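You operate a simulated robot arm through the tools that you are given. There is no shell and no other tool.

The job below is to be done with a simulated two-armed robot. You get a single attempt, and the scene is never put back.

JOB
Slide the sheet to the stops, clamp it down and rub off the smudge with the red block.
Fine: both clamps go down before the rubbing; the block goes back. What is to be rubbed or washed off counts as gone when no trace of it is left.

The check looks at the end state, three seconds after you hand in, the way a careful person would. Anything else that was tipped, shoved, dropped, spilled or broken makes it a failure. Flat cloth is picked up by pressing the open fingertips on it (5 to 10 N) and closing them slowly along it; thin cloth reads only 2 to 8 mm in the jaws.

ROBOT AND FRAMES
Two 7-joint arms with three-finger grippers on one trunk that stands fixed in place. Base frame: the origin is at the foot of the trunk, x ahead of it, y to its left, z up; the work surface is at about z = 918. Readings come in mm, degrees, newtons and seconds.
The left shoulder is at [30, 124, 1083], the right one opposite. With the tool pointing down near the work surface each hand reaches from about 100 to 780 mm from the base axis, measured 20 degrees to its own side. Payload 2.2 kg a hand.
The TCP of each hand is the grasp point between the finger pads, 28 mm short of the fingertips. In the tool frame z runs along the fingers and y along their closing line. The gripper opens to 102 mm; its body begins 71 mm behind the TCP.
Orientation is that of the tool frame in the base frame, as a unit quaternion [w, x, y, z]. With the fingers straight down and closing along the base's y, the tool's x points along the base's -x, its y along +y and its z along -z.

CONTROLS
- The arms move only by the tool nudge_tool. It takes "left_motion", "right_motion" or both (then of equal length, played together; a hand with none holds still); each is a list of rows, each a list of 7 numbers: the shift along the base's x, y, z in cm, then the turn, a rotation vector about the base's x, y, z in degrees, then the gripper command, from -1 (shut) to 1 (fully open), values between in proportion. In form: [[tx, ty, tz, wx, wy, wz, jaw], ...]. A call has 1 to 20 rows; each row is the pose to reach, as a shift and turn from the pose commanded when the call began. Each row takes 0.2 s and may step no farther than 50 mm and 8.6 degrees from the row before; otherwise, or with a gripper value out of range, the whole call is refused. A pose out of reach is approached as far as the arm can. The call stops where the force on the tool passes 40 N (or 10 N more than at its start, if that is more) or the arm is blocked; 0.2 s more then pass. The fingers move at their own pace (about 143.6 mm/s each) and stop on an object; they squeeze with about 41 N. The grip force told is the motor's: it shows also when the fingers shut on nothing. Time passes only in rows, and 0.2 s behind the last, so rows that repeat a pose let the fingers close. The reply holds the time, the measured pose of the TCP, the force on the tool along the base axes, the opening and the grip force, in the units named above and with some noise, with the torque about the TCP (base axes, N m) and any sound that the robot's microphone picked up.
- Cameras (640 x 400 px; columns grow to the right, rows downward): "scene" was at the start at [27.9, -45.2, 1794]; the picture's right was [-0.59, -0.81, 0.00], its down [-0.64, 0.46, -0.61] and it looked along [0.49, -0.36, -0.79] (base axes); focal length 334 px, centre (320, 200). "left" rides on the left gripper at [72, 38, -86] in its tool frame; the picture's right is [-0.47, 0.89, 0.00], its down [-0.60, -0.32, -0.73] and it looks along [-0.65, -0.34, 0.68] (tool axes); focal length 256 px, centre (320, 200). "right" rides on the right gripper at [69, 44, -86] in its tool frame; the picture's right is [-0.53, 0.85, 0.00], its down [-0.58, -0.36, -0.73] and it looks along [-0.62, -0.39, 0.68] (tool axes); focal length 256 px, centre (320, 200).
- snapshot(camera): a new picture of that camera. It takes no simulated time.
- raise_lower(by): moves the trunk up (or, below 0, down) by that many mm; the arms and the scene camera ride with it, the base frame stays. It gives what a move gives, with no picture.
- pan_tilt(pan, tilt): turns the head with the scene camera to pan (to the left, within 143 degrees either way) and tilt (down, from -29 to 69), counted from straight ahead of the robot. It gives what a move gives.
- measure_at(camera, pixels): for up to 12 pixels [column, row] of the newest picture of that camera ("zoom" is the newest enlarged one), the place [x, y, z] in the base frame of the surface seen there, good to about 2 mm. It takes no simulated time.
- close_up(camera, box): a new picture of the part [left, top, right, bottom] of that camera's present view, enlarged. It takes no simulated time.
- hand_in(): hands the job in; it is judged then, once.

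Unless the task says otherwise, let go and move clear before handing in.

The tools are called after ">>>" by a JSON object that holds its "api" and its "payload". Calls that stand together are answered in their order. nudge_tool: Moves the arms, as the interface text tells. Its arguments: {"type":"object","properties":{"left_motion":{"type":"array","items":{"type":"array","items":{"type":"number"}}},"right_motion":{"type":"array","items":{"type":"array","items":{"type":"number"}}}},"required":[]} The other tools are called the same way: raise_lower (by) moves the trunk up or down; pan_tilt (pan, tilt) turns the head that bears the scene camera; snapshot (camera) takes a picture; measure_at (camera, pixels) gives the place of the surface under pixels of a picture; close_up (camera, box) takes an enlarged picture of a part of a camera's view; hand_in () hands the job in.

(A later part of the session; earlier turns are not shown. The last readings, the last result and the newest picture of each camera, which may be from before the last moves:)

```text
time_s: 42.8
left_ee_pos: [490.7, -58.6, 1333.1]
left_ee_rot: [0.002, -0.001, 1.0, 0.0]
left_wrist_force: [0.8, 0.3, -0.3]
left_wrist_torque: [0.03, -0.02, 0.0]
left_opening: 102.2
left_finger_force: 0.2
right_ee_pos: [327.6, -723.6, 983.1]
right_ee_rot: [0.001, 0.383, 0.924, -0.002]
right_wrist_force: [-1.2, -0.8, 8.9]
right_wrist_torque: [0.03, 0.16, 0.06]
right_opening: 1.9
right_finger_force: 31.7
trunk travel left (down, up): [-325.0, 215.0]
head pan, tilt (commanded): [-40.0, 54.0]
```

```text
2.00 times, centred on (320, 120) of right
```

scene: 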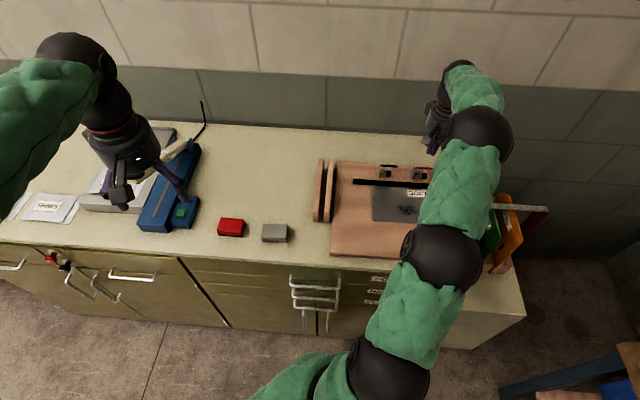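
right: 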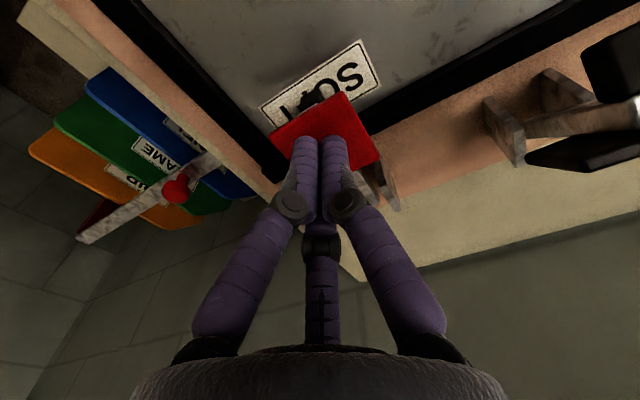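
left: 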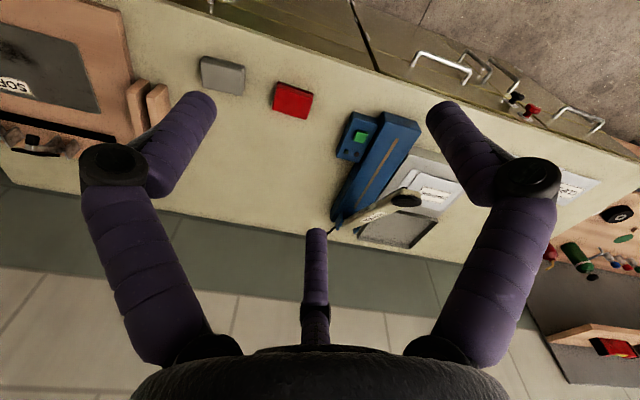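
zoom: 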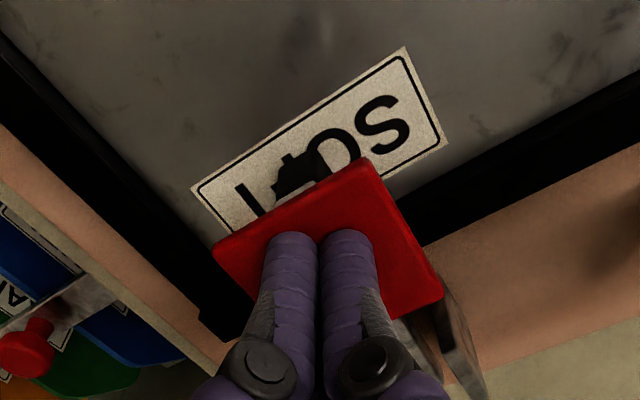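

The plate pushes back with 9 N at z 983. I'll press a bit more to seat the clamp firmly, listening for a click.

>>> {"api": "nudge_tool", "payload": {"right_motion": [[0, 0, -0.1, 0, 0, 0, -1], [0, 0, -0.2, 0, 0, 0, -1], [0, 0, -0.25, 0, 0, 0, -1]]}}

>>> {"api": "close_up", "payload": {"camera": "right", "box": [200, 20, 440, 220]}}

```text
time_s: 43.6
left_ee_pos: [488.3, -55.5, 1335.3]
left_ee_rot: [0.0, -0.001, 1.0, -0.001]
left_wrist_force: [0.4, -0.4, -1.6]
left_wrist_torque: [0.0, 0.01, 0.0]
left_opening: 102.0
left_finger_force: 0.1
right_ee_pos: [328.6, -723.2, 983.3]
right_ee_rot: [0.004, 0.383, 0.924, -0.002]
right_wrist_force: [-3.0, -0.2, 31.7]
right_wrist_torque: [0.2, 0.26, 0.36]
right_opening: 6.1
right_finger_force: 31.2
trunk travel left (down, up): [-325.0, 215.0]
head pan, tilt (commanded): [-40.0, 54.0]
```

```text
2.00 times, centred on (320, 120) of right
```

zoom: 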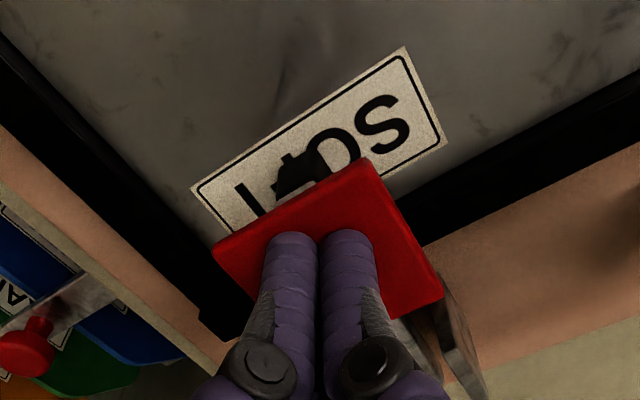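

It gives 32 N and no longer moves, so the clamp is fully down. I'll lift off and see that it stays.

>>> {"api": "nudge_tool", "payload": {"right_motion": [[0, 0, 2, 0, 0, 0, -1], [0, 0, 6, 0, 0, 0, -1], [0, 0, 9, 0, 0, 0, -1], [0.5, 0, 10, 0, 0, 0, -1]]}}

>>> {"api": "snapshot", "payload": {"camera": "right"}}

```text
time_s: 44.6
left_ee_pos: [491.2, -57.9, 1333.4]
left_ee_rot: [0.001, -0.001, 1.0, 0.0]
left_wrist_force: [-0.8, 1.1, 0.8]
left_wrist_torque: [-0.04, 0.01, 0.0]
left_opening: 101.9
left_finger_force: 0.0
right_ee_pos: [334.0, -722.6, 1079.9]
right_ee_rot: [0.0, 0.383, 0.924, 0.001]
right_wrist_force: [0.5, -0.8, -0.5]
right_wrist_torque: [-0.01, -0.02, 0.0]
right_opening: 1.9
right_finger_force: 31.2
trunk travel left (down, up): [-325.0, 215.0]
head pan, tilt (commanded): [-40.0, 54.0]
```

```text
taken
```

right: 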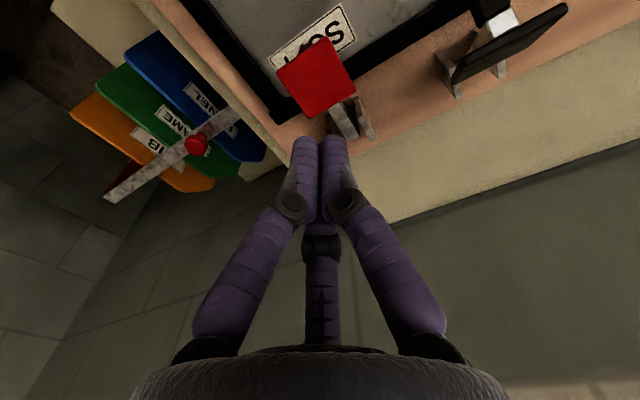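

The red clamp stays down flat. Now the black one: moving over to the same place relative to its plate (U≈171, V≈781).

>>> {"api": "nudge_tool", "payload": {"right_motion": [[3.25, 1.65, 0, 0, 0, 0, -1], [6.5, 3.3, 0, 0, 0, 0, -1], [9.74, 4.94, 0, 0, 0, 0, -1], [9.74, 4.94, -2.5, 0, 0, 0, -1], [9.74, 4.94, -2.5, 0, 0, 0, -1]]}}

>>> {"api": "snapshot", "payload": {"camera": "right"}}

>>> {"api": "close_up", "payload": {"camera": "right", "box": [240, 60, 400, 170]}}

```text
time_s: 45.8
left_ee_pos: [491.9, -58.1, 1332.7]
left_ee_rot: [0.0, -0.001, 1.0, -0.001]
left_wrist_force: [-0.6, -0.2, 0.3]
left_wrist_torque: [0.01, -0.01, -0.01]
left_opening: 101.9
left_finger_force: 0.1
right_ee_pos: [431.6, -673.3, 1053.4]
right_ee_rot: [0.0, 0.382, 0.924, -0.001]
right_wrist_force: [0.6, -0.2, 0.6]
right_wrist_torque: [-0.03, 0.0, 0.0]
right_opening: 2.4
right_finger_force: 31.5
trunk travel left (down, up): [-325.0, 215.0]
head pan, tilt (commanded): [-40.0, 54.0]
```

```text
taken
```

right: 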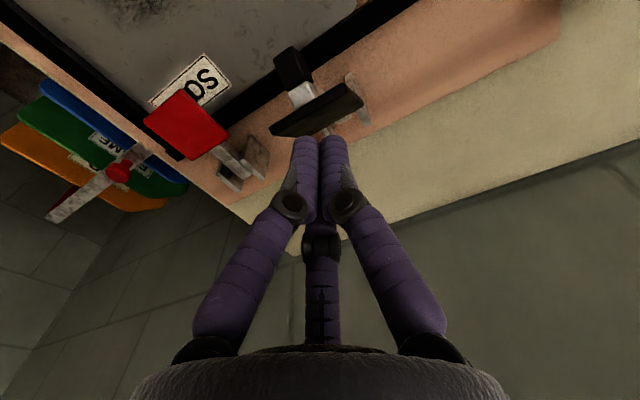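

```text
3.64 times, centred on (320, 115) of right
```

zoom: 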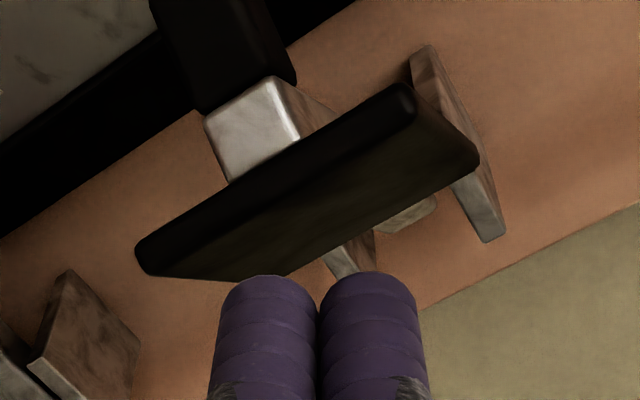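

The picture matches the one I had over the red clamp (U=171, V=781), so I'll follow the same arc here.

>>> {"api": "nudge_tool", "payload": {"right_motion": [[0.1, -0.1, -0.8, 0, 0, 0, -1], [0.18, -0.18, -1.5, 0, 0, 0, -1], [-0.24, 0.24, -1.86, 0, 0, 0, -1], [-0.66, 0.66, -2.23, 0, 0, 0, -1], [-1.03, 1.03, -2.7, 0, 0, 0, -1], [-1.39, 1.39, -3.19, 0, 0, 0, -1]]}}

>>> {"api": "snapshot", "payload": {"camera": "right"}}

```text
time_s: 47.2
left_ee_pos: [490.5, -58.3, 1334.1]
left_ee_rot: [0.0, 0.0, 1.0, -0.001]
left_wrist_force: [0.1, -0.4, 0.3]
left_wrist_torque: [-0.04, 0.0, 0.0]
left_opening: 102.0
left_finger_force: 0.0
right_ee_pos: [415.8, -660.5, 1021.8]
right_ee_rot: [0.0, 0.382, 0.924, 0.0]
right_wrist_force: [0.4, 0.7, 0.1]
right_wrist_torque: [0.0, 0.0, -0.01]
right_opening: 2.3
right_finger_force: 31.3
trunk travel left (down, up): [-325.0, 215.0]
head pan, tilt (commanded): [-40.0, 54.0]
```

```text
taken
```

right: 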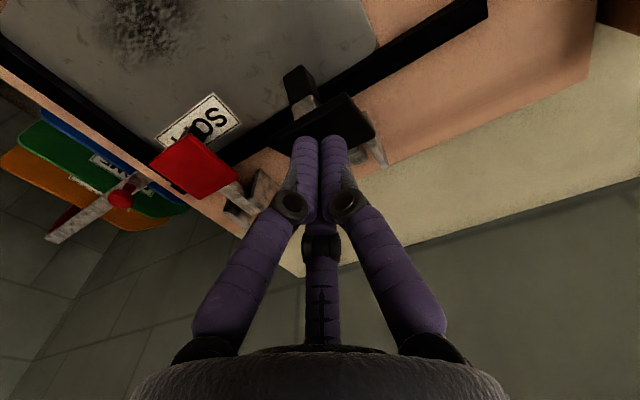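

The black clamp swings down likewise. I'll finish the arc to nearly level.

>>> {"api": "nudge_tool", "payload": {"right_motion": [[-0.32, 0.32, -0.61, 0, 0, 0, -1], [-0.61, 0.61, -1.27, 0, 0, 0, -1], [-0.86, 0.86, -1.88, 0, 0, 0, -1], [-1.07, 1.07, -2.5, 0, 0, 0, -1], [-1.2, 1.2, -2.9, 0, 0, 0, -1], [-1.2, 1.2, -3.3, 0, 0, 0, -1], [-1.2, 1.2, -3.6, 0, 0, 0, -1]]}}

>>> {"api": "close_up", "payload": {"camera": "right", "box": [160, 20, 440, 220]}}

```text
time_s: 48.8
left_ee_pos: [491.1, -57.6, 1333.2]
left_ee_rot: [0.0, -0.001, 1.0, 0.0]
left_wrist_force: [0.3, -0.1, 0.0]
left_wrist_torque: [0.0, 0.05, -0.01]
left_opening: 102.0
left_finger_force: 0.0
right_ee_pos: [404.8, -647.9, 985.1]
right_ee_rot: [0.0, 0.383, 0.924, 0.0]
right_wrist_force: [0.3, -0.8, -0.2]
right_wrist_torque: [0.02, -0.04, -0.01]
right_opening: 1.9
right_finger_force: 31.1
trunk travel left (down, up): [-325.0, 215.0]
head pan, tilt (commanded): [-40.0, 54.0]
```

```text
2.00 times, centred on (300, 120) of right
```

zoom: 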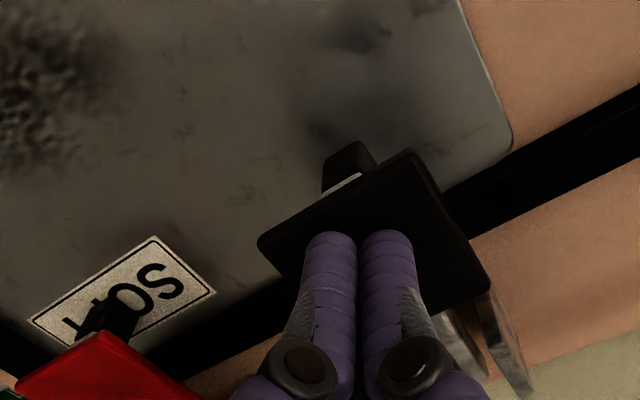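

>>> {"api": "nudge_tool", "payload": {"right_motion": [[0, 0, -0.2, 0, 0, 0, -1], [0, 0, -0.4, 0, 0, 0, -1], [0, 0, -0.55, 0, 0, 0, -1], [0, 0, -0.65, 0, 0, 0, -1]]}}

>>> {"api": "close_up", "payload": {"camera": "right", "box": [160, 20, 440, 220]}}

```text
time_s: 49.8
left_ee_pos: [490.9, -56.0, 1334.1]
left_ee_rot: [0.001, -0.001, 1.0, -0.001]
left_wrist_force: [0.0, -0.2, 1.1]
left_wrist_torque: [-0.02, 0.01, -0.03]
left_opening: 101.8
left_finger_force: 0.0
right_ee_pos: [403.9, -647.8, 984.2]
right_ee_rot: [0.004, 0.383, 0.924, -0.003]
right_wrist_force: [0.7, 2.4, 26.4]
right_wrist_torque: [0.23, 0.26, 0.2]
right_opening: 2.2
right_finger_force: 31.7
trunk travel left (down, up): [-325.0, 215.0]
head pan, tilt (commanded): [-40.0, 54.0]
```

```text
2.00 times, centred on (300, 120) of right
```

zoom: 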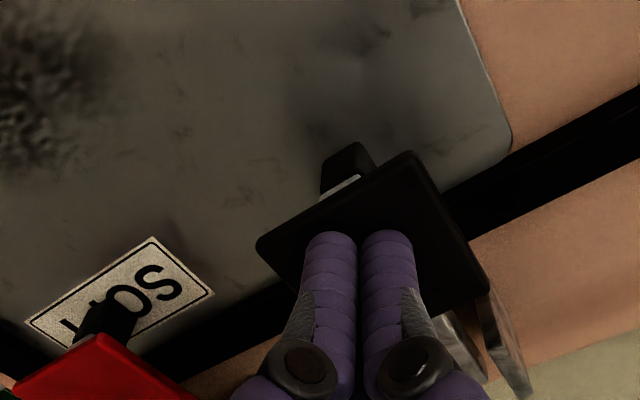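

The black plate pushes back with 26 N at z 984, the same height as the red one, so it is down too. I'll lift off, raise the hand, and check both clamps and the sheet from the scene camera.

>>> {"api": "nudge_tool", "payload": {"right_motion": [[0, 0, -0.05, 0, 0, 0, -1], [0, 0, 2, 0, 0, 0, -1], [0, 0, 6, 0, 0, 0, -1], [-0.5, 0.5, 10, 0, 0, 0, -1], [-1.5, 3, 14, 0, 0, 0, -1], [-2.5, 6, 18, 0, 0, 0, -1], [-3.5, 9, 21, 0, 0, 0, -1], [-4.5, 12.5, 24, 0, 0, 0, -1], [-5, 16, 27, 0, 0, 0, -1], [-5.3, 19.5, 30, 0, 0, 0, -1]]}}

>>> {"api": "snapshot", "payload": {"camera": "scene"}}

>>> {"api": "close_up", "payload": {"camera": "scene", "box": [340, 150, 460, 240]}}

```text
refused: row 6 steps farther than a row can; nothing moved
```

```text
taken
```

scene: 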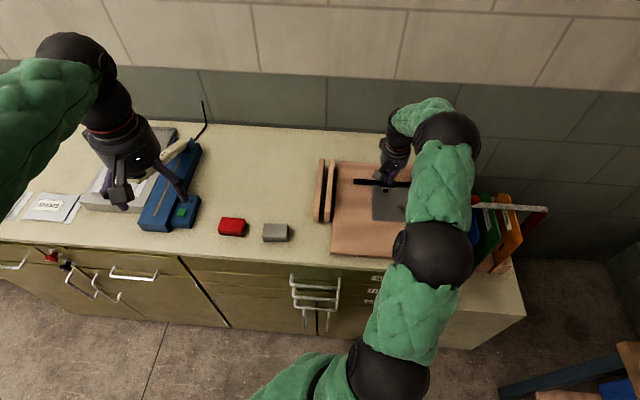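

```text
4.44 times, centred on (400, 195) of scene
```

zoom: 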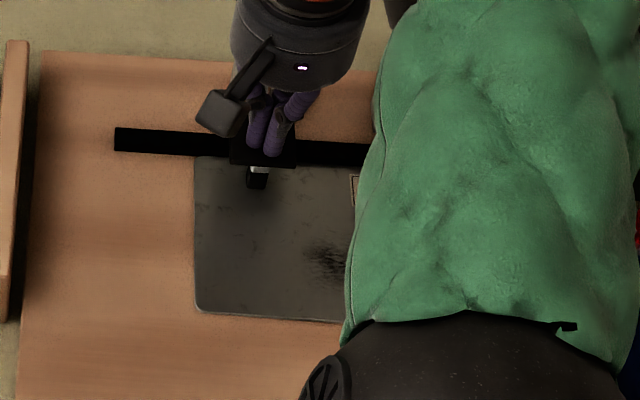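

One row was too long, so nothing moved. I'll repeat the lift with shorter rows.

>>> {"api": "nudge_tool", "payload": {"right_motion": [[0, 0, -0.05, 0, 0, 0, -1], [0, 0, 2, 0, 0, 0, -1], [0, 0, 6, 0, 0, 0, -1], [-0.5, 0.5, 10, 0, 0, 0, -1], [-1.2, 3, 13.5, 0, 0, 0, -1], [-2, 6, 16.5, 0, 0, 0, -1], [-2.8, 9, 19.5, 0, 0, 0, -1], [-3.6, 12, 22.5, 0, 0, 0, -1], [-4.4, 15, 25.5, 0, 0, 0, -1], [-5.2, 18, 28.5, 0, 0, 0, -1], [-5.5, 19.5, 31, 0, 0, 0, -1]]}}

>>> {"api": "snapshot", "payload": {"camera": "scene"}}

>>> {"api": "close_up", "payload": {"camera": "scene", "box": [340, 150, 460, 240]}}

```text
time_s: 52.2
left_ee_pos: [490.6, -58.5, 1333.8]
left_ee_rot: [0.0, 0.0, 1.0, 0.0]
left_wrist_force: [-0.2, -0.8, -0.5]
left_wrist_torque: [0.0, 0.02, 0.04]
left_opening: 101.9
left_finger_force: 0.1
right_ee_pos: [350.4, -450.4, 1288.5]
right_ee_rot: [0.0, 0.382, 0.924, 0.001]
right_wrist_force: [0.2, -0.5, -0.7]
right_wrist_torque: [0.04, 0.05, -0.01]
right_opening: 2.1
right_finger_force: 31.3
trunk travel left (down, up): [-325.0, 215.0]
head pan, tilt (commanded): [-40.0, 54.0]
```

```text
taken
```

scene: 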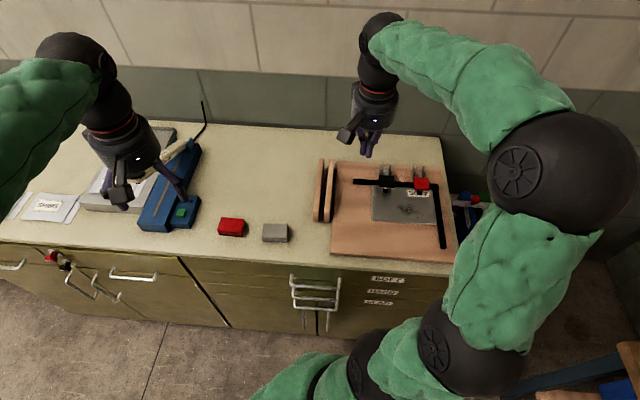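

```text
4.44 times, centred on (400, 195) of scene
```

zoom: 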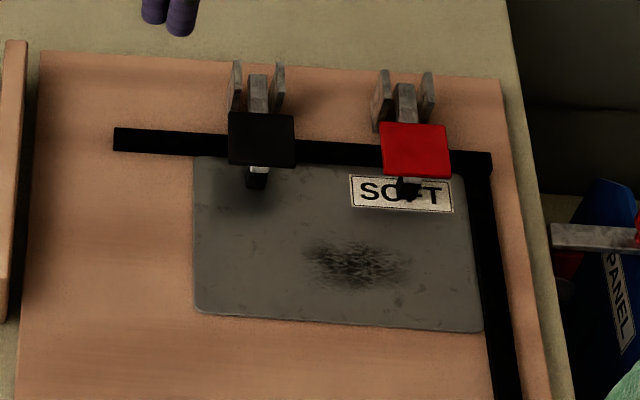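

Both clamps lie flat with pads on the sheet's far edge, and the sheet is still home against both stops. I'll measure the smudge, the pads and the plates for the rubbing path.

>>> {"api": "measure_at", "payload": {"camera": "zoom", "pixels": [[305, 255], [355, 237], [410, 262], [355, 290], [330, 280], [385, 282], [256, 186], [405, 195], [262, 162], [415, 172], [200, 312], [485, 330]]}}

>>> {"api": "close_up", "payload": {"camera": "scene", "box": [380, 185, 440, 223]}}

```text
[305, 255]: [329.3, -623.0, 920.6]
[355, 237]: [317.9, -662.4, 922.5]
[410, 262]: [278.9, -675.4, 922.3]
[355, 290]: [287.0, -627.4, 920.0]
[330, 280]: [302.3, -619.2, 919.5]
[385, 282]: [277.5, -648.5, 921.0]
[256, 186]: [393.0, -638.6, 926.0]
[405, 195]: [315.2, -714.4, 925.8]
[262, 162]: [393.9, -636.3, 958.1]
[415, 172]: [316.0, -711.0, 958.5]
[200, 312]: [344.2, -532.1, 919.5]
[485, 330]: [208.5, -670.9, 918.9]
```

```text
10.53 times, centred on (410, 204) of scene
```

zoom: 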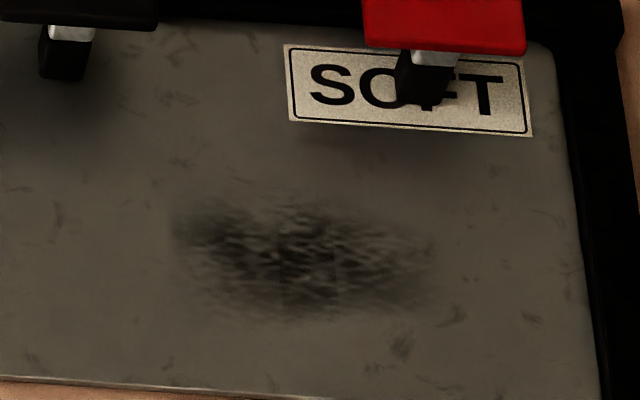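

The smudge covers about U 206–282, V 645–695, and the pads begin at V≈725, so with the block's long side turned toward the clamps there is room. Now I'll measure the surroundings of the red block, since the blue device stands close to its left.

>>> {"api": "close_up", "payload": {"camera": "scene", "box": [130, 100, 310, 260]}}

>>> {"api": "measure_at", "payload": {"camera": "zoom", "pixels": [[250, 265], [255, 235], [235, 315], [245, 290], [180, 275], [270, 140], [265, 190], [215, 180], [310, 305], [400, 310], [405, 345], [315, 345]]}}

```text
2.50 times, centred on (220, 180) of scene
```

zoom: 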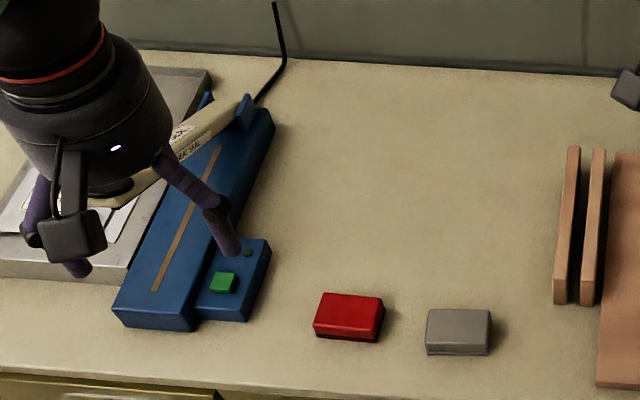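

```text
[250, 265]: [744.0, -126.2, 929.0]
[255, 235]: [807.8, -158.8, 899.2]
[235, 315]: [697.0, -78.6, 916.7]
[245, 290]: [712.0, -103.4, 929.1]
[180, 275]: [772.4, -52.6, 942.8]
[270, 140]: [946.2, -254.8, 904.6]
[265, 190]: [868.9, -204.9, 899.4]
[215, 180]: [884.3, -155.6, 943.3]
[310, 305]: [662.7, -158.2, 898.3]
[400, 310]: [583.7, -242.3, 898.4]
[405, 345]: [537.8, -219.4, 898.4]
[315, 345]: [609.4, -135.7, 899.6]
```

The device's right edge is about 98 mm left of the red block, so the open hand fits. I'll first move the left hand well out to its own side, so that the right arm has room over the block.

>>> {"api": "nudge_tool", "payload": {"left_motion": [[0, 4.5, 0, 0, 0, 0, 1], [0, 9, 0, 0, 0, 0, 1], [-1, 13.5, 0, 0, 0, 0, 1], [-2, 18, 0, 0, 0, 0, 1], [-3, 22.5, 0, 0, 0, 0, 1], [-4, 27, 0, 0, 0, 0, 1]]}}

>>> {"api": "snapshot", "payload": {"camera": "scene"}}

```text
time_s: 53.6
left_ee_pos: [449.1, 214.7, 1331.9]
left_ee_rot: [0.0, 0.0, 1.0, 0.0]
left_wrist_force: [-0.3, 0.4, 0.3]
left_wrist_torque: [0.02, -0.05, 0.03]
left_opening: 102.0
left_finger_force: 0.1
right_ee_pos: [349.9, -449.6, 1288.5]
right_ee_rot: [0.001, 0.383, 0.924, 0.0]
right_wrist_force: [0.2, 0.6, -0.6]
right_wrist_torque: [-0.04, -0.01, 0.01]
right_opening: 1.9
right_finger_force: 31.5
trunk travel left (down, up): [-325.0, 215.0]
head pan, tilt (commanded): [-40.0, 54.0]
```

```text
taken
```

scene: 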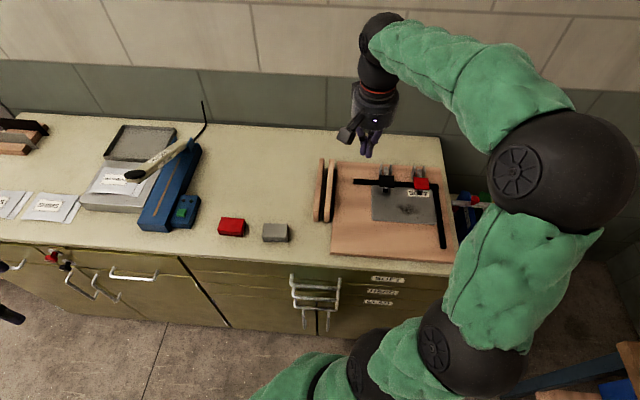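

The left hand is clear. Before touching the red block, I'll record its exact place from this view.

>>> {"api": "close_up", "payload": {"camera": "scene", "box": [205, 205, 305, 255]}}

>>> {"api": "measure_at", "payload": {"camera": "zoom", "pixels": [[110, 85], [250, 92], [240, 172], [95, 162], [175, 125], [180, 88], [245, 130], [165, 168], [102, 125], [250, 200], [95, 190], [170, 210]]}}

```text
6.40 times, centred on (255, 230) of scene
```

zoom: 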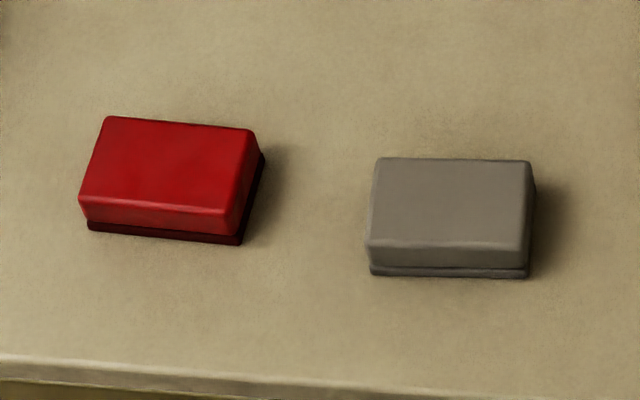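

```text
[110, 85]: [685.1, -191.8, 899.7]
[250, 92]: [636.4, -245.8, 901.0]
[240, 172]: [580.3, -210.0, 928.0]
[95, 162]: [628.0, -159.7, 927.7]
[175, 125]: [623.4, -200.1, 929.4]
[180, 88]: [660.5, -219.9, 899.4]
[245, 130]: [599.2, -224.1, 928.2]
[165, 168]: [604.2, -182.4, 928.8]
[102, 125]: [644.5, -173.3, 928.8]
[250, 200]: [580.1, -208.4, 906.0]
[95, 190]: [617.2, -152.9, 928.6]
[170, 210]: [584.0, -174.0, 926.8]
```

The red block's top spans U −333…−262 and V 537…581, so its centre is about (606,−185). I'll open the right hand and bring it over the block with the −y pair of fingers toward the grey block.

>>> {"api": "nudge_tool", "payload": {"right_motion": [[2.62, 2.71, -1, 0, 0, 0, 1], [5.24, 5.42, -2, 0, 0, 0, 1], [7.86, 8.13, -3.5, 0, 0, 0, 1], [10.48, 10.84, -5, 0, 0, 0, 1], [13.1, 13.55, -7, 0, 0, 0, 1], [15.72, 16.26, -9, 0, 0, 0, 1], [18.34, 18.97, -11.5, 0, 0, 0, 1], [20.96, 21.68, -14, 0, 0, 0, 1], [23.58, 24.39, -16.5, 0, 0, 0, 1], [26.2, 27.1, -19, 0, 0, 0, 1]]}}

>>> {"api": "snapshot", "payload": {"camera": "right"}}

>>> {"api": "snapshot", "payload": {"camera": "scene"}}

```text
time_s: 55.8
left_ee_pos: [452.9, 212.5, 1329.9]
left_ee_rot: [0.0, 0.0, 1.0, -0.001]
left_wrist_force: [0.5, 0.6, -0.6]
left_wrist_torque: [0.02, 0.01, 0.01]
left_opening: 101.6
left_finger_force: 0.2
right_ee_pos: [612.7, -182.7, 1098.1]
right_ee_rot: [0.001, 0.382, 0.924, 0.0]
right_wrist_force: [-0.4, 0.5, -1.1]
right_wrist_torque: [0.0, 0.03, 0.03]
right_opening: 102.1
right_finger_force: 0.1
trunk travel left (down, up): [-325.0, 215.0]
head pan, tilt (commanded): [-40.0, 54.0]
```

```text
taken
```

right: 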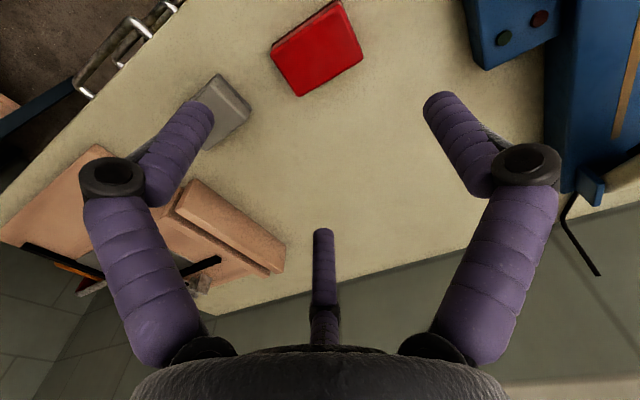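

```text
taken
```

scene: 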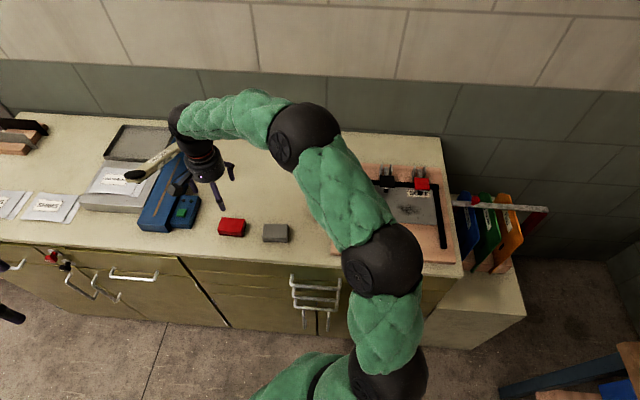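

The wrist camera sees the whole red block at (317,48). I'll zoom and measure its corners from this side for an accurate centre and angle.

>>> {"api": "close_up", "payload": {"camera": "right", "box": [250, 0, 390, 110]}}

>>> {"api": "measure_at", "payload": {"camera": "zoom", "pixels": [[105, 205], [350, 25], [480, 225], [240, 390], [220, 110], [420, 130], [360, 320], [165, 290], [300, 200], [130, 215], [345, 50], [455, 225]]}}

```text
3.64 times, centred on (320, 55) of right
```

zoom: 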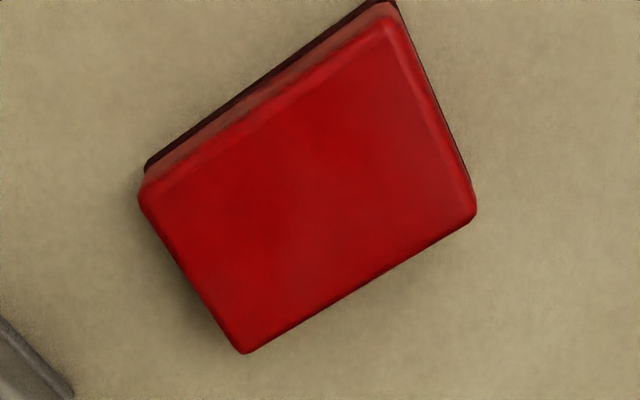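

```text
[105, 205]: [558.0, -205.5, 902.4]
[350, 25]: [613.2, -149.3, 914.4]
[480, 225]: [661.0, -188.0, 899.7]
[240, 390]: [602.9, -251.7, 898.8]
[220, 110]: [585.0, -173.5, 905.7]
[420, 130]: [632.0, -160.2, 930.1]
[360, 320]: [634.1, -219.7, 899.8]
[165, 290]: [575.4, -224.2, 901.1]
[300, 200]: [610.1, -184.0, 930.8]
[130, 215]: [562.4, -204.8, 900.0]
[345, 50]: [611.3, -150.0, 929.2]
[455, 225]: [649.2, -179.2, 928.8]
```

>>> {"api": "measure_at", "payload": {"camera": "zoom", "pixels": [[145, 200], [385, 22], [472, 208], [242, 348], [155, 195], [380, 35], [462, 208], [245, 338], [265, 115], [430, 115], [355, 275], [195, 270]]}}

```text
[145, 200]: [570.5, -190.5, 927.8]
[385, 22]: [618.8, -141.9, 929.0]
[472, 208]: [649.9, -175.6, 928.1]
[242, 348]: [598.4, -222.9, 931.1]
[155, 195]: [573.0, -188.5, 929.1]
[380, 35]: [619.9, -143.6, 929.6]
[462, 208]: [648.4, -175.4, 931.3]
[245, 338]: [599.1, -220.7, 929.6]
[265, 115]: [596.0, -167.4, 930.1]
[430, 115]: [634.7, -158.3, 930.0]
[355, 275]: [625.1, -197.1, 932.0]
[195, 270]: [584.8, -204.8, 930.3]
```

Corner readings give the block's centre at about (608,−184), 70 × 44 mm, its long side along 45°. I'll shift onto the grasp point and lower to just above it, then look.

>>> {"api": "nudge_tool", "payload": {"right_motion": [[0.05, 0.35, -4, 0, 0, 0, 1], [0.07, 0.45, -8, 0, 0, 0, 1], [0.07, 0.45, -11, 0, 0, 0, 1], [0.07, 0.45, -12.5, 0, 0, 0, 1], [0.07, 0.45, -12.5, 0, 0, 0, 1]]}}

>>> {"api": "snapshot", "payload": {"camera": "right"}}

>>> {"api": "close_up", "payload": {"camera": "scene", "box": [160, 130, 310, 260]}}

```text
time_s: 57.0
left_ee_pos: [450.6, 212.3, 1331.6]
left_ee_rot: [-0.001, -0.001, 1.0, 0.0]
left_wrist_force: [-0.5, 0.0, -0.1]
left_wrist_torque: [-0.01, -0.01, -0.02]
left_opening: 101.7
left_finger_force: 0.0
right_ee_pos: [610.9, -176.5, 974.0]
right_ee_rot: [0.0, 0.382, 0.924, 0.0]
right_wrist_force: [0.2, -0.5, 0.2]
right_wrist_torque: [0.02, -0.01, -0.02]
right_opening: 102.0
right_finger_force: 0.0
trunk travel left (down, up): [-325.0, 215.0]
head pan, tilt (commanded): [-40.0, 54.0]
```

```text
taken
```

right: 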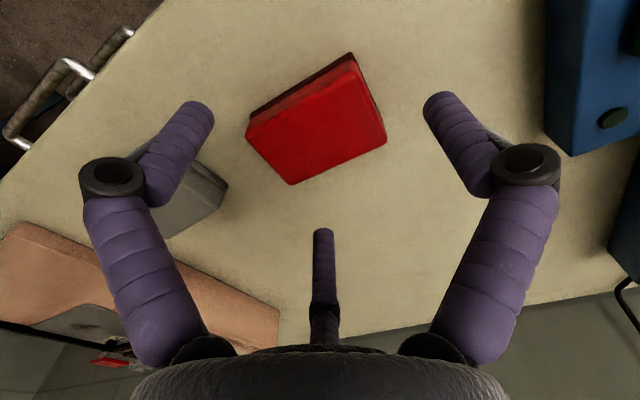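

```text
3.08 times, centred on (235, 195) of scene
```

zoom: 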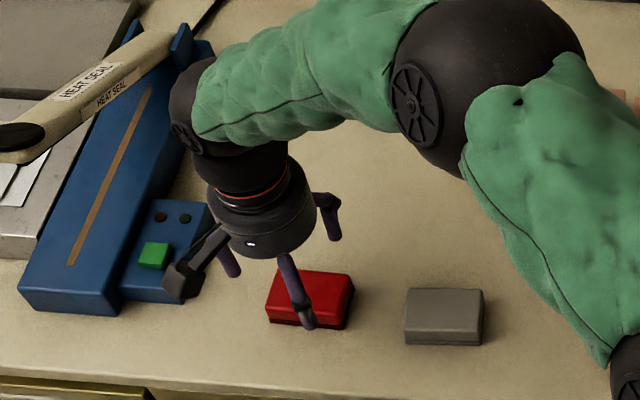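

The hand is centred over the block, with fingers clear on all sides. I'll trim 2 mm and lower to z 935.

>>> {"api": "nudge_tool", "payload": {"right_motion": [[0.18, -0.18, -1.5, 0, 0, 0, 1], [0.18, -0.18, -3, 0, 0, 0, 1], [0.18, -0.18, -3.9, 0, 0, 0, 1], [0.18, -0.18, -3.9, 0, 0, 0, 1]]}}

>>> {"api": "snapshot", "payload": {"camera": "right"}}

```text
time_s: 58.0
left_ee_pos: [449.5, 211.3, 1331.0]
left_ee_rot: [0.0, -0.001, 1.0, 0.001]
left_wrist_force: [0.7, -0.1, 0.9]
left_wrist_torque: [0.02, -0.01, 0.0]
left_opening: 101.8
left_finger_force: 0.1
right_ee_pos: [614.5, -179.6, 935.3]
right_ee_rot: [0.0, 0.383, 0.924, 0.0]
right_wrist_force: [0.2, 0.3, 0.5]
right_wrist_torque: [-0.02, 0.03, -0.01]
right_opening: 102.0
right_finger_force: 0.1
trunk travel left (down, up): [-325.0, 215.0]
head pan, tilt (commanded): [-40.0, 54.0]
```

```text
taken
```

right: 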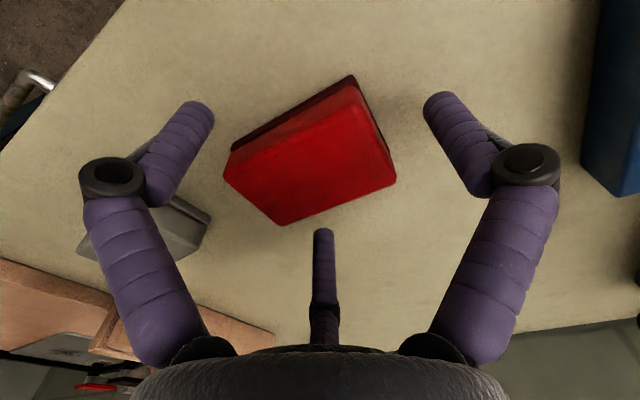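

The block stands between the three fingers. I'll close gradually onto it.

>>> {"api": "nudge_tool", "payload": {"right_motion": [[0, 0, 0, 0, 0, 0, 0.6], [0, 0, 0, 0, 0, 0, 0.3], [0, 0, 0, 0, 0, 0, 0.15], [0, 0, 0, 0, 0, 0, 0.05], [0, 0, 0, 0, 0, 0, -0.1], [0, 0, 0, 0, 0, 0, -0.4], [0, 0, 0, 0, 0, 0, -1], [0, 0, 0, 0, 0, 0, -1]]}}

>>> {"api": "snapshot", "payload": {"camera": "right"}}

>>> {"api": "close_up", "payload": {"camera": "scene", "box": [180, 170, 290, 260]}}

```text
time_s: 59.8
left_ee_pos: [450.6, 213.0, 1331.1]
left_ee_rot: [0.001, -0.001, 1.0, 0.0]
left_wrist_force: [0.3, -0.1, 0.4]
left_wrist_torque: [-0.03, 0.01, 0.02]
left_opening: 101.8
left_finger_force: 0.0
right_ee_pos: [613.1, -178.3, 935.2]
right_ee_rot: [-0.001, 0.383, 0.924, -0.001]
right_wrist_force: [2.0, 1.1, 4.0]
right_wrist_torque: [0.05, -0.03, -0.04]
right_opening: 58.2
right_finger_force: 40.9
trunk travel left (down, up): [-325.0, 215.0]
head pan, tilt (commanded): [-40.0, 54.0]
```

```text
taken
```

right: 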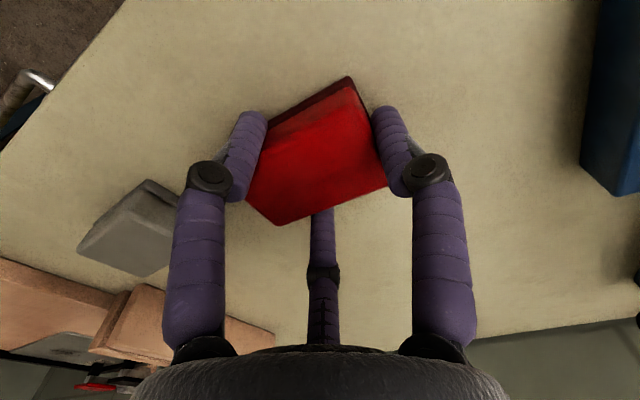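

```text
4.44 times, centred on (235, 215) of scene
```

zoom: 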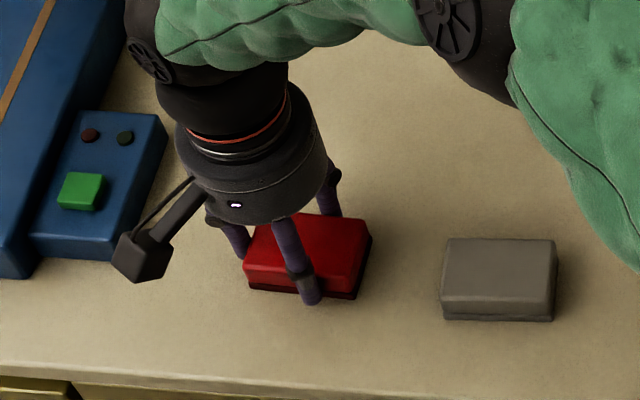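

The three fingers hold the block with 41 N at 58 mm opening. The pose to return to is (613.1, −178.3, 935.2) with the hand at −45°. I'll lift straight up and check the hold.

>>> {"api": "nudge_tool", "payload": {"right_motion": [[0, 0, 0.5, 0, 0, 0, -1], [0, 0, 1.5, 0, 0, 0, -1], [0, 0, 3.5, 0, 0, 0, -1], [0, 0, 6.5, 0, 0, 0, -1], [0, 0, 10, 0, 0, 0, -1]]}}

>>> {"api": "snapshot", "payload": {"camera": "right"}}

>>> {"api": "snapshot", "payload": {"camera": "scene"}}

```text
time_s: 61.0
left_ee_pos: [450.4, 213.8, 1331.2]
left_ee_rot: [0.001, -0.002, 1.0, 0.0]
left_wrist_force: [0.1, 0.4, -0.4]
left_wrist_torque: [0.0, -0.05, 0.03]
left_opening: 102.4
left_finger_force: 0.1
right_ee_pos: [615.9, -176.5, 1036.2]
right_ee_rot: [0.0, 0.382, 0.924, -0.001]
right_wrist_force: [0.1, 0.2, -0.1]
right_wrist_torque: [-0.02, -0.01, 0.05]
right_opening: 1.9
right_finger_force: 31.2
trunk travel left (down, up): [-325.0, 215.0]
head pan, tilt (commanded): [-40.0, 54.0]
```

```text
taken
```

right: 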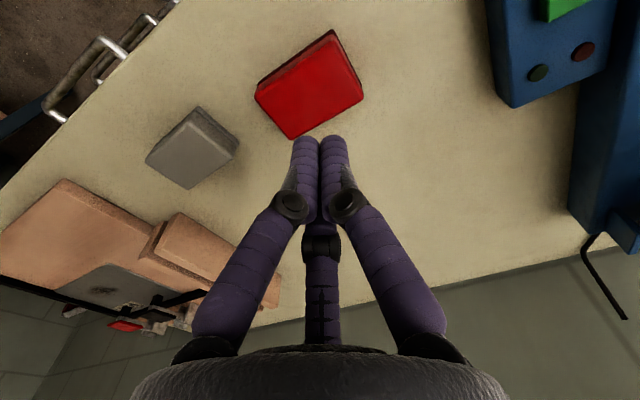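

```text
taken
```

scene: 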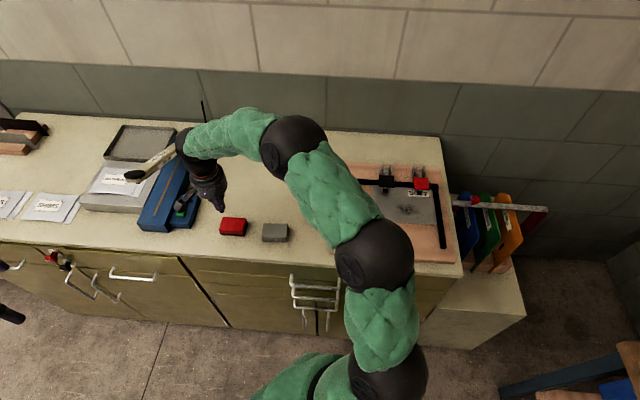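

The block slipped out and still stands on the counter; the fingers shut on nothing (1.9 mm). I'll see whether it shifted, to understand how the grip failed.

>>> {"api": "close_up", "payload": {"camera": "right", "box": [230, 10, 390, 150]}}

>>> {"api": "measure_at", "payload": {"camera": "right", "pixels": [[333, 32], [362, 98], [291, 138], [257, 95], [310, 90], [330, 40], [355, 98], [293, 130], [264, 95], [345, 65], [325, 115], [275, 115]]}}

>>> {"api": "close_up", "payload": {"camera": "scene", "box": [205, 205, 305, 255]}}

```text
2.86 times, centred on (310, 80) of right
```

zoom: 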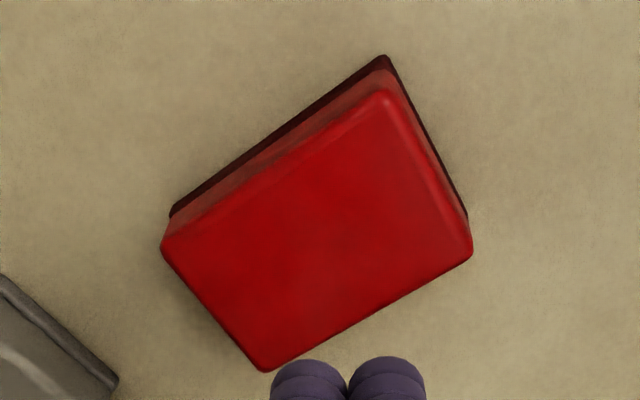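

```text
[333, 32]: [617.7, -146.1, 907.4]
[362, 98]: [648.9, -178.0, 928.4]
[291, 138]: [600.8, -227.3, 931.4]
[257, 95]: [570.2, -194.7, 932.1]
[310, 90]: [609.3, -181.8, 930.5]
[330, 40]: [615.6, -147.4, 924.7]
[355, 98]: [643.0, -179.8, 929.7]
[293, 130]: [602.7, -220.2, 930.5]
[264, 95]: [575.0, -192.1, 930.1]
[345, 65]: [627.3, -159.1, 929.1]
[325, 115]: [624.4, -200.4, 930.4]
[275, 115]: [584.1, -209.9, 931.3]
```

```text
6.40 times, centred on (255, 230) of scene
```

zoom: 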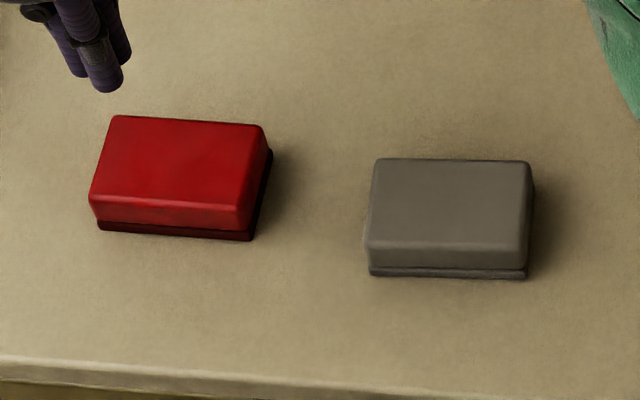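

The block moved only about 3 mm and turned a degree or two, so it is nearly where it was. My grip was too high: the pads were mostly above its top edge and slid off. I'll open, realign and go about 8 mm lower this time.

>>> {"api": "nudge_tool", "payload": {"right_motion": [[0, 0, 0, 0, 0, 0, 1], [-0.1, -0.2, -2, 0, 0, 0, 1], [-0.17, -0.34, -5, 0, 0, 0, 1], [-0.17, -0.34, -8, 0, 0, 0, 1], [-0.17, -0.34, -10, 0, 0, 0, 1], [-0.17, -0.34, -10.8, 0, 0, 0, 1], [-0.17, -0.34, -10.8, 0, 0, 0, 1]]}}

>>> {"api": "snapshot", "payload": {"camera": "right"}}

```text
time_s: 62.6
left_ee_pos: [449.8, 212.4, 1331.7]
left_ee_rot: [0.001, 0.0, 1.0, -0.001]
left_wrist_force: [-0.4, -0.5, 0.4]
left_wrist_torque: [0.0, 0.0, -0.01]
left_opening: 102.1
left_finger_force: 0.0
right_ee_pos: [612.4, -182.6, 926.9]
right_ee_rot: [0.0, 0.383, 0.924, 0.0]
right_wrist_force: [-0.6, 0.2, -0.6]
right_wrist_torque: [0.01, 0.02, -0.03]
right_opening: 102.1
right_finger_force: 0.1
trunk travel left (down, up): [-325.0, 215.0]
head pan, tilt (commanded): [-40.0, 54.0]
```

```text
taken
```

right: 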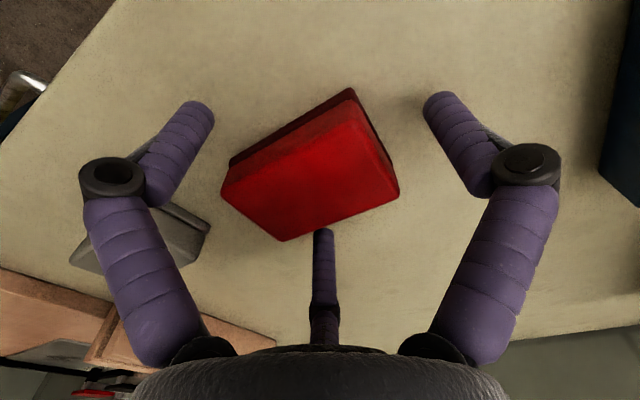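

The hand is around the block at z 927, a little far toward the grey block; I'll shift 2 mm back and close gradually, watching forces.

>>> {"api": "nudge_tool", "payload": {"right_motion": [[0.15, 0.15, 0.05, 0, 0, 0, 0.8], [0.15, 0.15, 0.05, 0, 0, 0, 0.5], [0.15, 0.15, 0.05, 0, 0, 0, 0.3], [0.15, 0.15, 0.05, 0, 0, 0, 0.2], [0.15, 0.15, 0.05, 0, 0, 0, 0.1], [0.15, 0.15, 0.05, 0, 0, 0, 0], [0.15, 0.15, 0.05, 0, 0, 0, -0.3], [0.15, 0.15, 0.05, 0, 0, 0, -1], [0.15, 0.15, 0.05, 0, 0, 0, -1]]}}

>>> {"api": "snapshot", "payload": {"camera": "right"}}

>>> {"api": "close_up", "payload": {"camera": "scene", "box": [180, 170, 290, 260]}}

```text
time_s: 64.6
left_ee_pos: [449.5, 211.9, 1331.6]
left_ee_rot: [0.0, 0.0, 1.0, 0.0]
left_wrist_force: [-0.3, -0.6, -0.2]
left_wrist_torque: [-0.01, -0.02, -0.01]
left_opening: 101.9
left_finger_force: 0.1
right_ee_pos: [612.7, -180.2, 928.5]
right_ee_rot: [0.0, 0.383, 0.924, 0.0]
right_wrist_force: [-1.4, -0.8, 2.0]
right_wrist_torque: [0.0, -0.01, -0.01]
right_opening: 58.3
right_finger_force: 40.8
trunk travel left (down, up): [-325.0, 215.0]
head pan, tilt (commanded): [-40.0, 54.0]
```

```text
taken
```

right: 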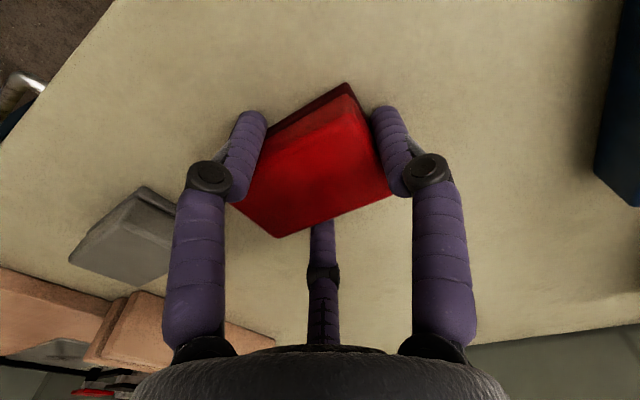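

```text
4.44 times, centred on (235, 215) of scene
```

zoom: 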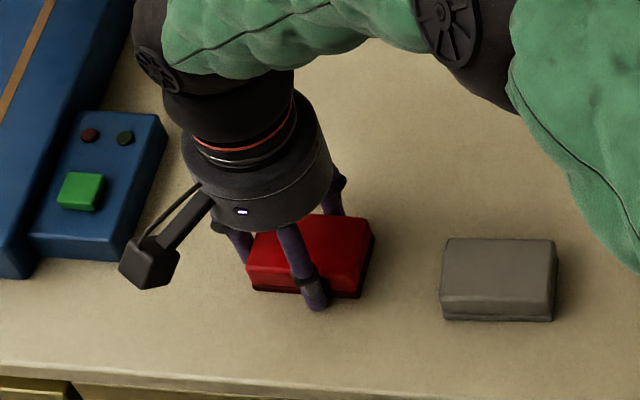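

Grip 40.8 N, 58.3 mm opening as before, but lower on the block. I'll lift only 4 mm very slowly and read the opening and force.

>>> {"api": "nudge_tool", "payload": {"right_motion": [[0, 0, 0, 0, 0, 0, -1], [0, 0, 0.05, 0, 0, 0, -1], [0, 0, 0.1, 0, 0, 0, -1], [0, 0, 0.2, 0, 0, 0, -1], [0, 0, 0.3, 0, 0, 0, -1], [0, 0, 0.4, 0, 0, 0, -1], [0, 0, 0.4, 0, 0, 0, -1]]}}

>>> {"api": "snapshot", "payload": {"camera": "right"}}

>>> {"api": "close_up", "payload": {"camera": "scene", "box": [180, 170, 290, 260]}}

```text
time_s: 66.2
left_ee_pos: [450.7, 211.8, 1331.9]
left_ee_rot: [0.001, -0.001, 1.0, 0.0]
left_wrist_force: [-0.1, -0.7, -0.8]
left_wrist_torque: [-0.02, 0.01, -0.01]
left_opening: 102.2
left_finger_force: 0.0
right_ee_pos: [612.8, -181.0, 932.5]
right_ee_rot: [0.0, 0.382, 0.924, 0.0]
right_wrist_force: [-0.2, -0.2, 0.0]
right_wrist_torque: [-0.01, 0.01, 0.03]
right_opening: 58.4
right_finger_force: 41.2
trunk travel left (down, up): [-325.0, 215.0]
head pan, tilt (commanded): [-40.0, 54.0]
```

```text
taken
```

right: 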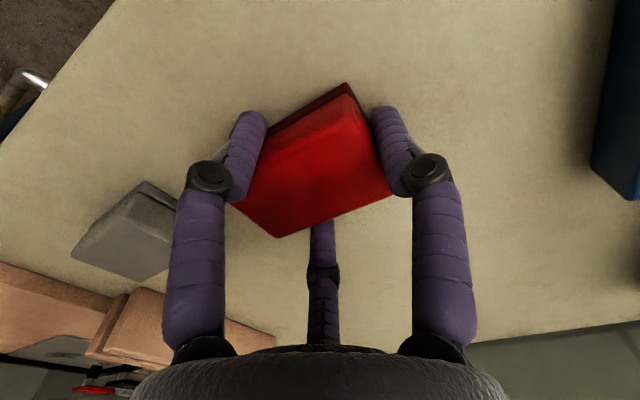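

```text
4.44 times, centred on (235, 215) of scene
```

zoom: 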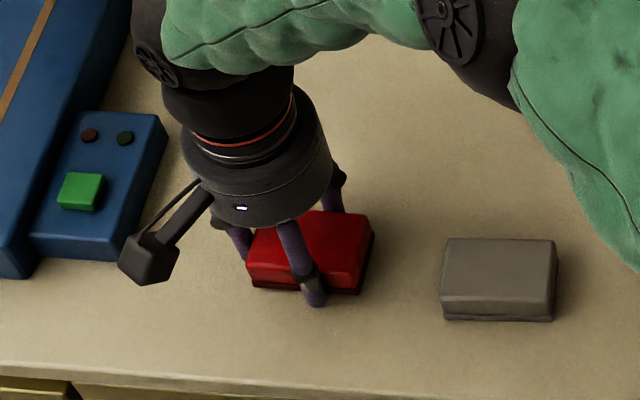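

The block kept the same place in the wrist picture (corner at 345,83) while the counter moved away, so this time it is lifting. I'll carry on slowly upward.

>>> {"api": "nudge_tool", "payload": {"right_motion": [[0, 0, 0.3, 0, 0, 0, -1], [0, 0, 0.8, 0, 0, 0, -1], [0, 0, 1.4, 0, 0, 0, -1], [0, 0, 2.2, 0, 0, 0, -1], [0, 0, 3.2, 0, 0, 0, -1], [0, 0, 4.2, 0, 0, 0, -1], [0, 0, 5, 0, 0, 0, -1]]}}

>>> {"api": "snapshot", "payload": {"camera": "right"}}

>>> {"api": "close_up", "payload": {"camera": "scene", "box": [180, 170, 290, 260]}}

```text
time_s: 67.8
left_ee_pos: [450.0, 212.0, 1331.5]
left_ee_rot: [0.001, -0.001, 1.0, 0.0]
left_wrist_force: [-0.2, 0.5, -0.4]
left_wrist_torque: [0.0, -0.02, 0.0]
left_opening: 102.4
left_finger_force: 0.0
right_ee_pos: [613.8, -181.2, 980.9]
right_ee_rot: [0.0, 0.382, 0.924, 0.0]
right_wrist_force: [-1.2, -0.4, -0.8]
right_wrist_torque: [0.01, -0.01, 0.02]
right_opening: 58.5
right_finger_force: 41.1
trunk travel left (down, up): [-325.0, 215.0]
head pan, tilt (commanded): [-40.0, 54.0]
```

```text
taken
```

right: 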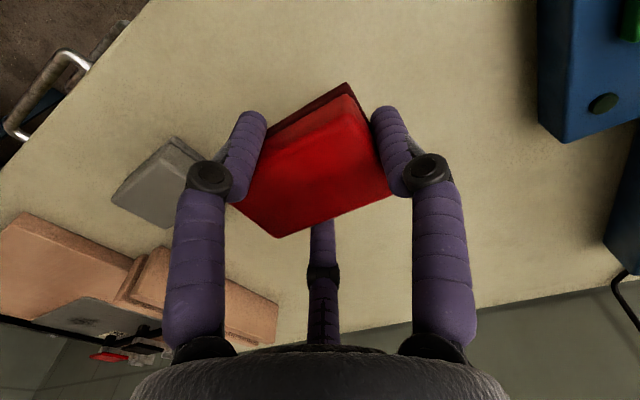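

```text
4.44 times, centred on (235, 215) of scene
```

zoom: 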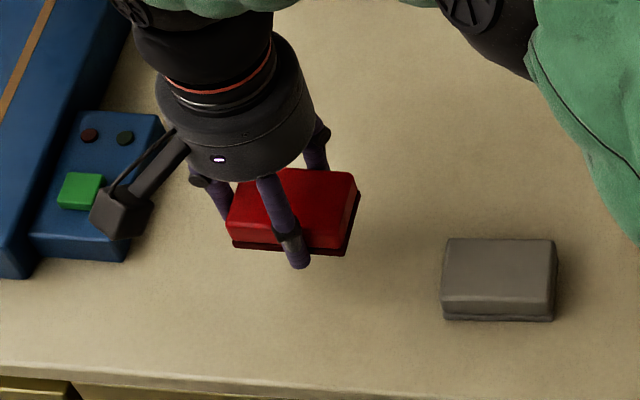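

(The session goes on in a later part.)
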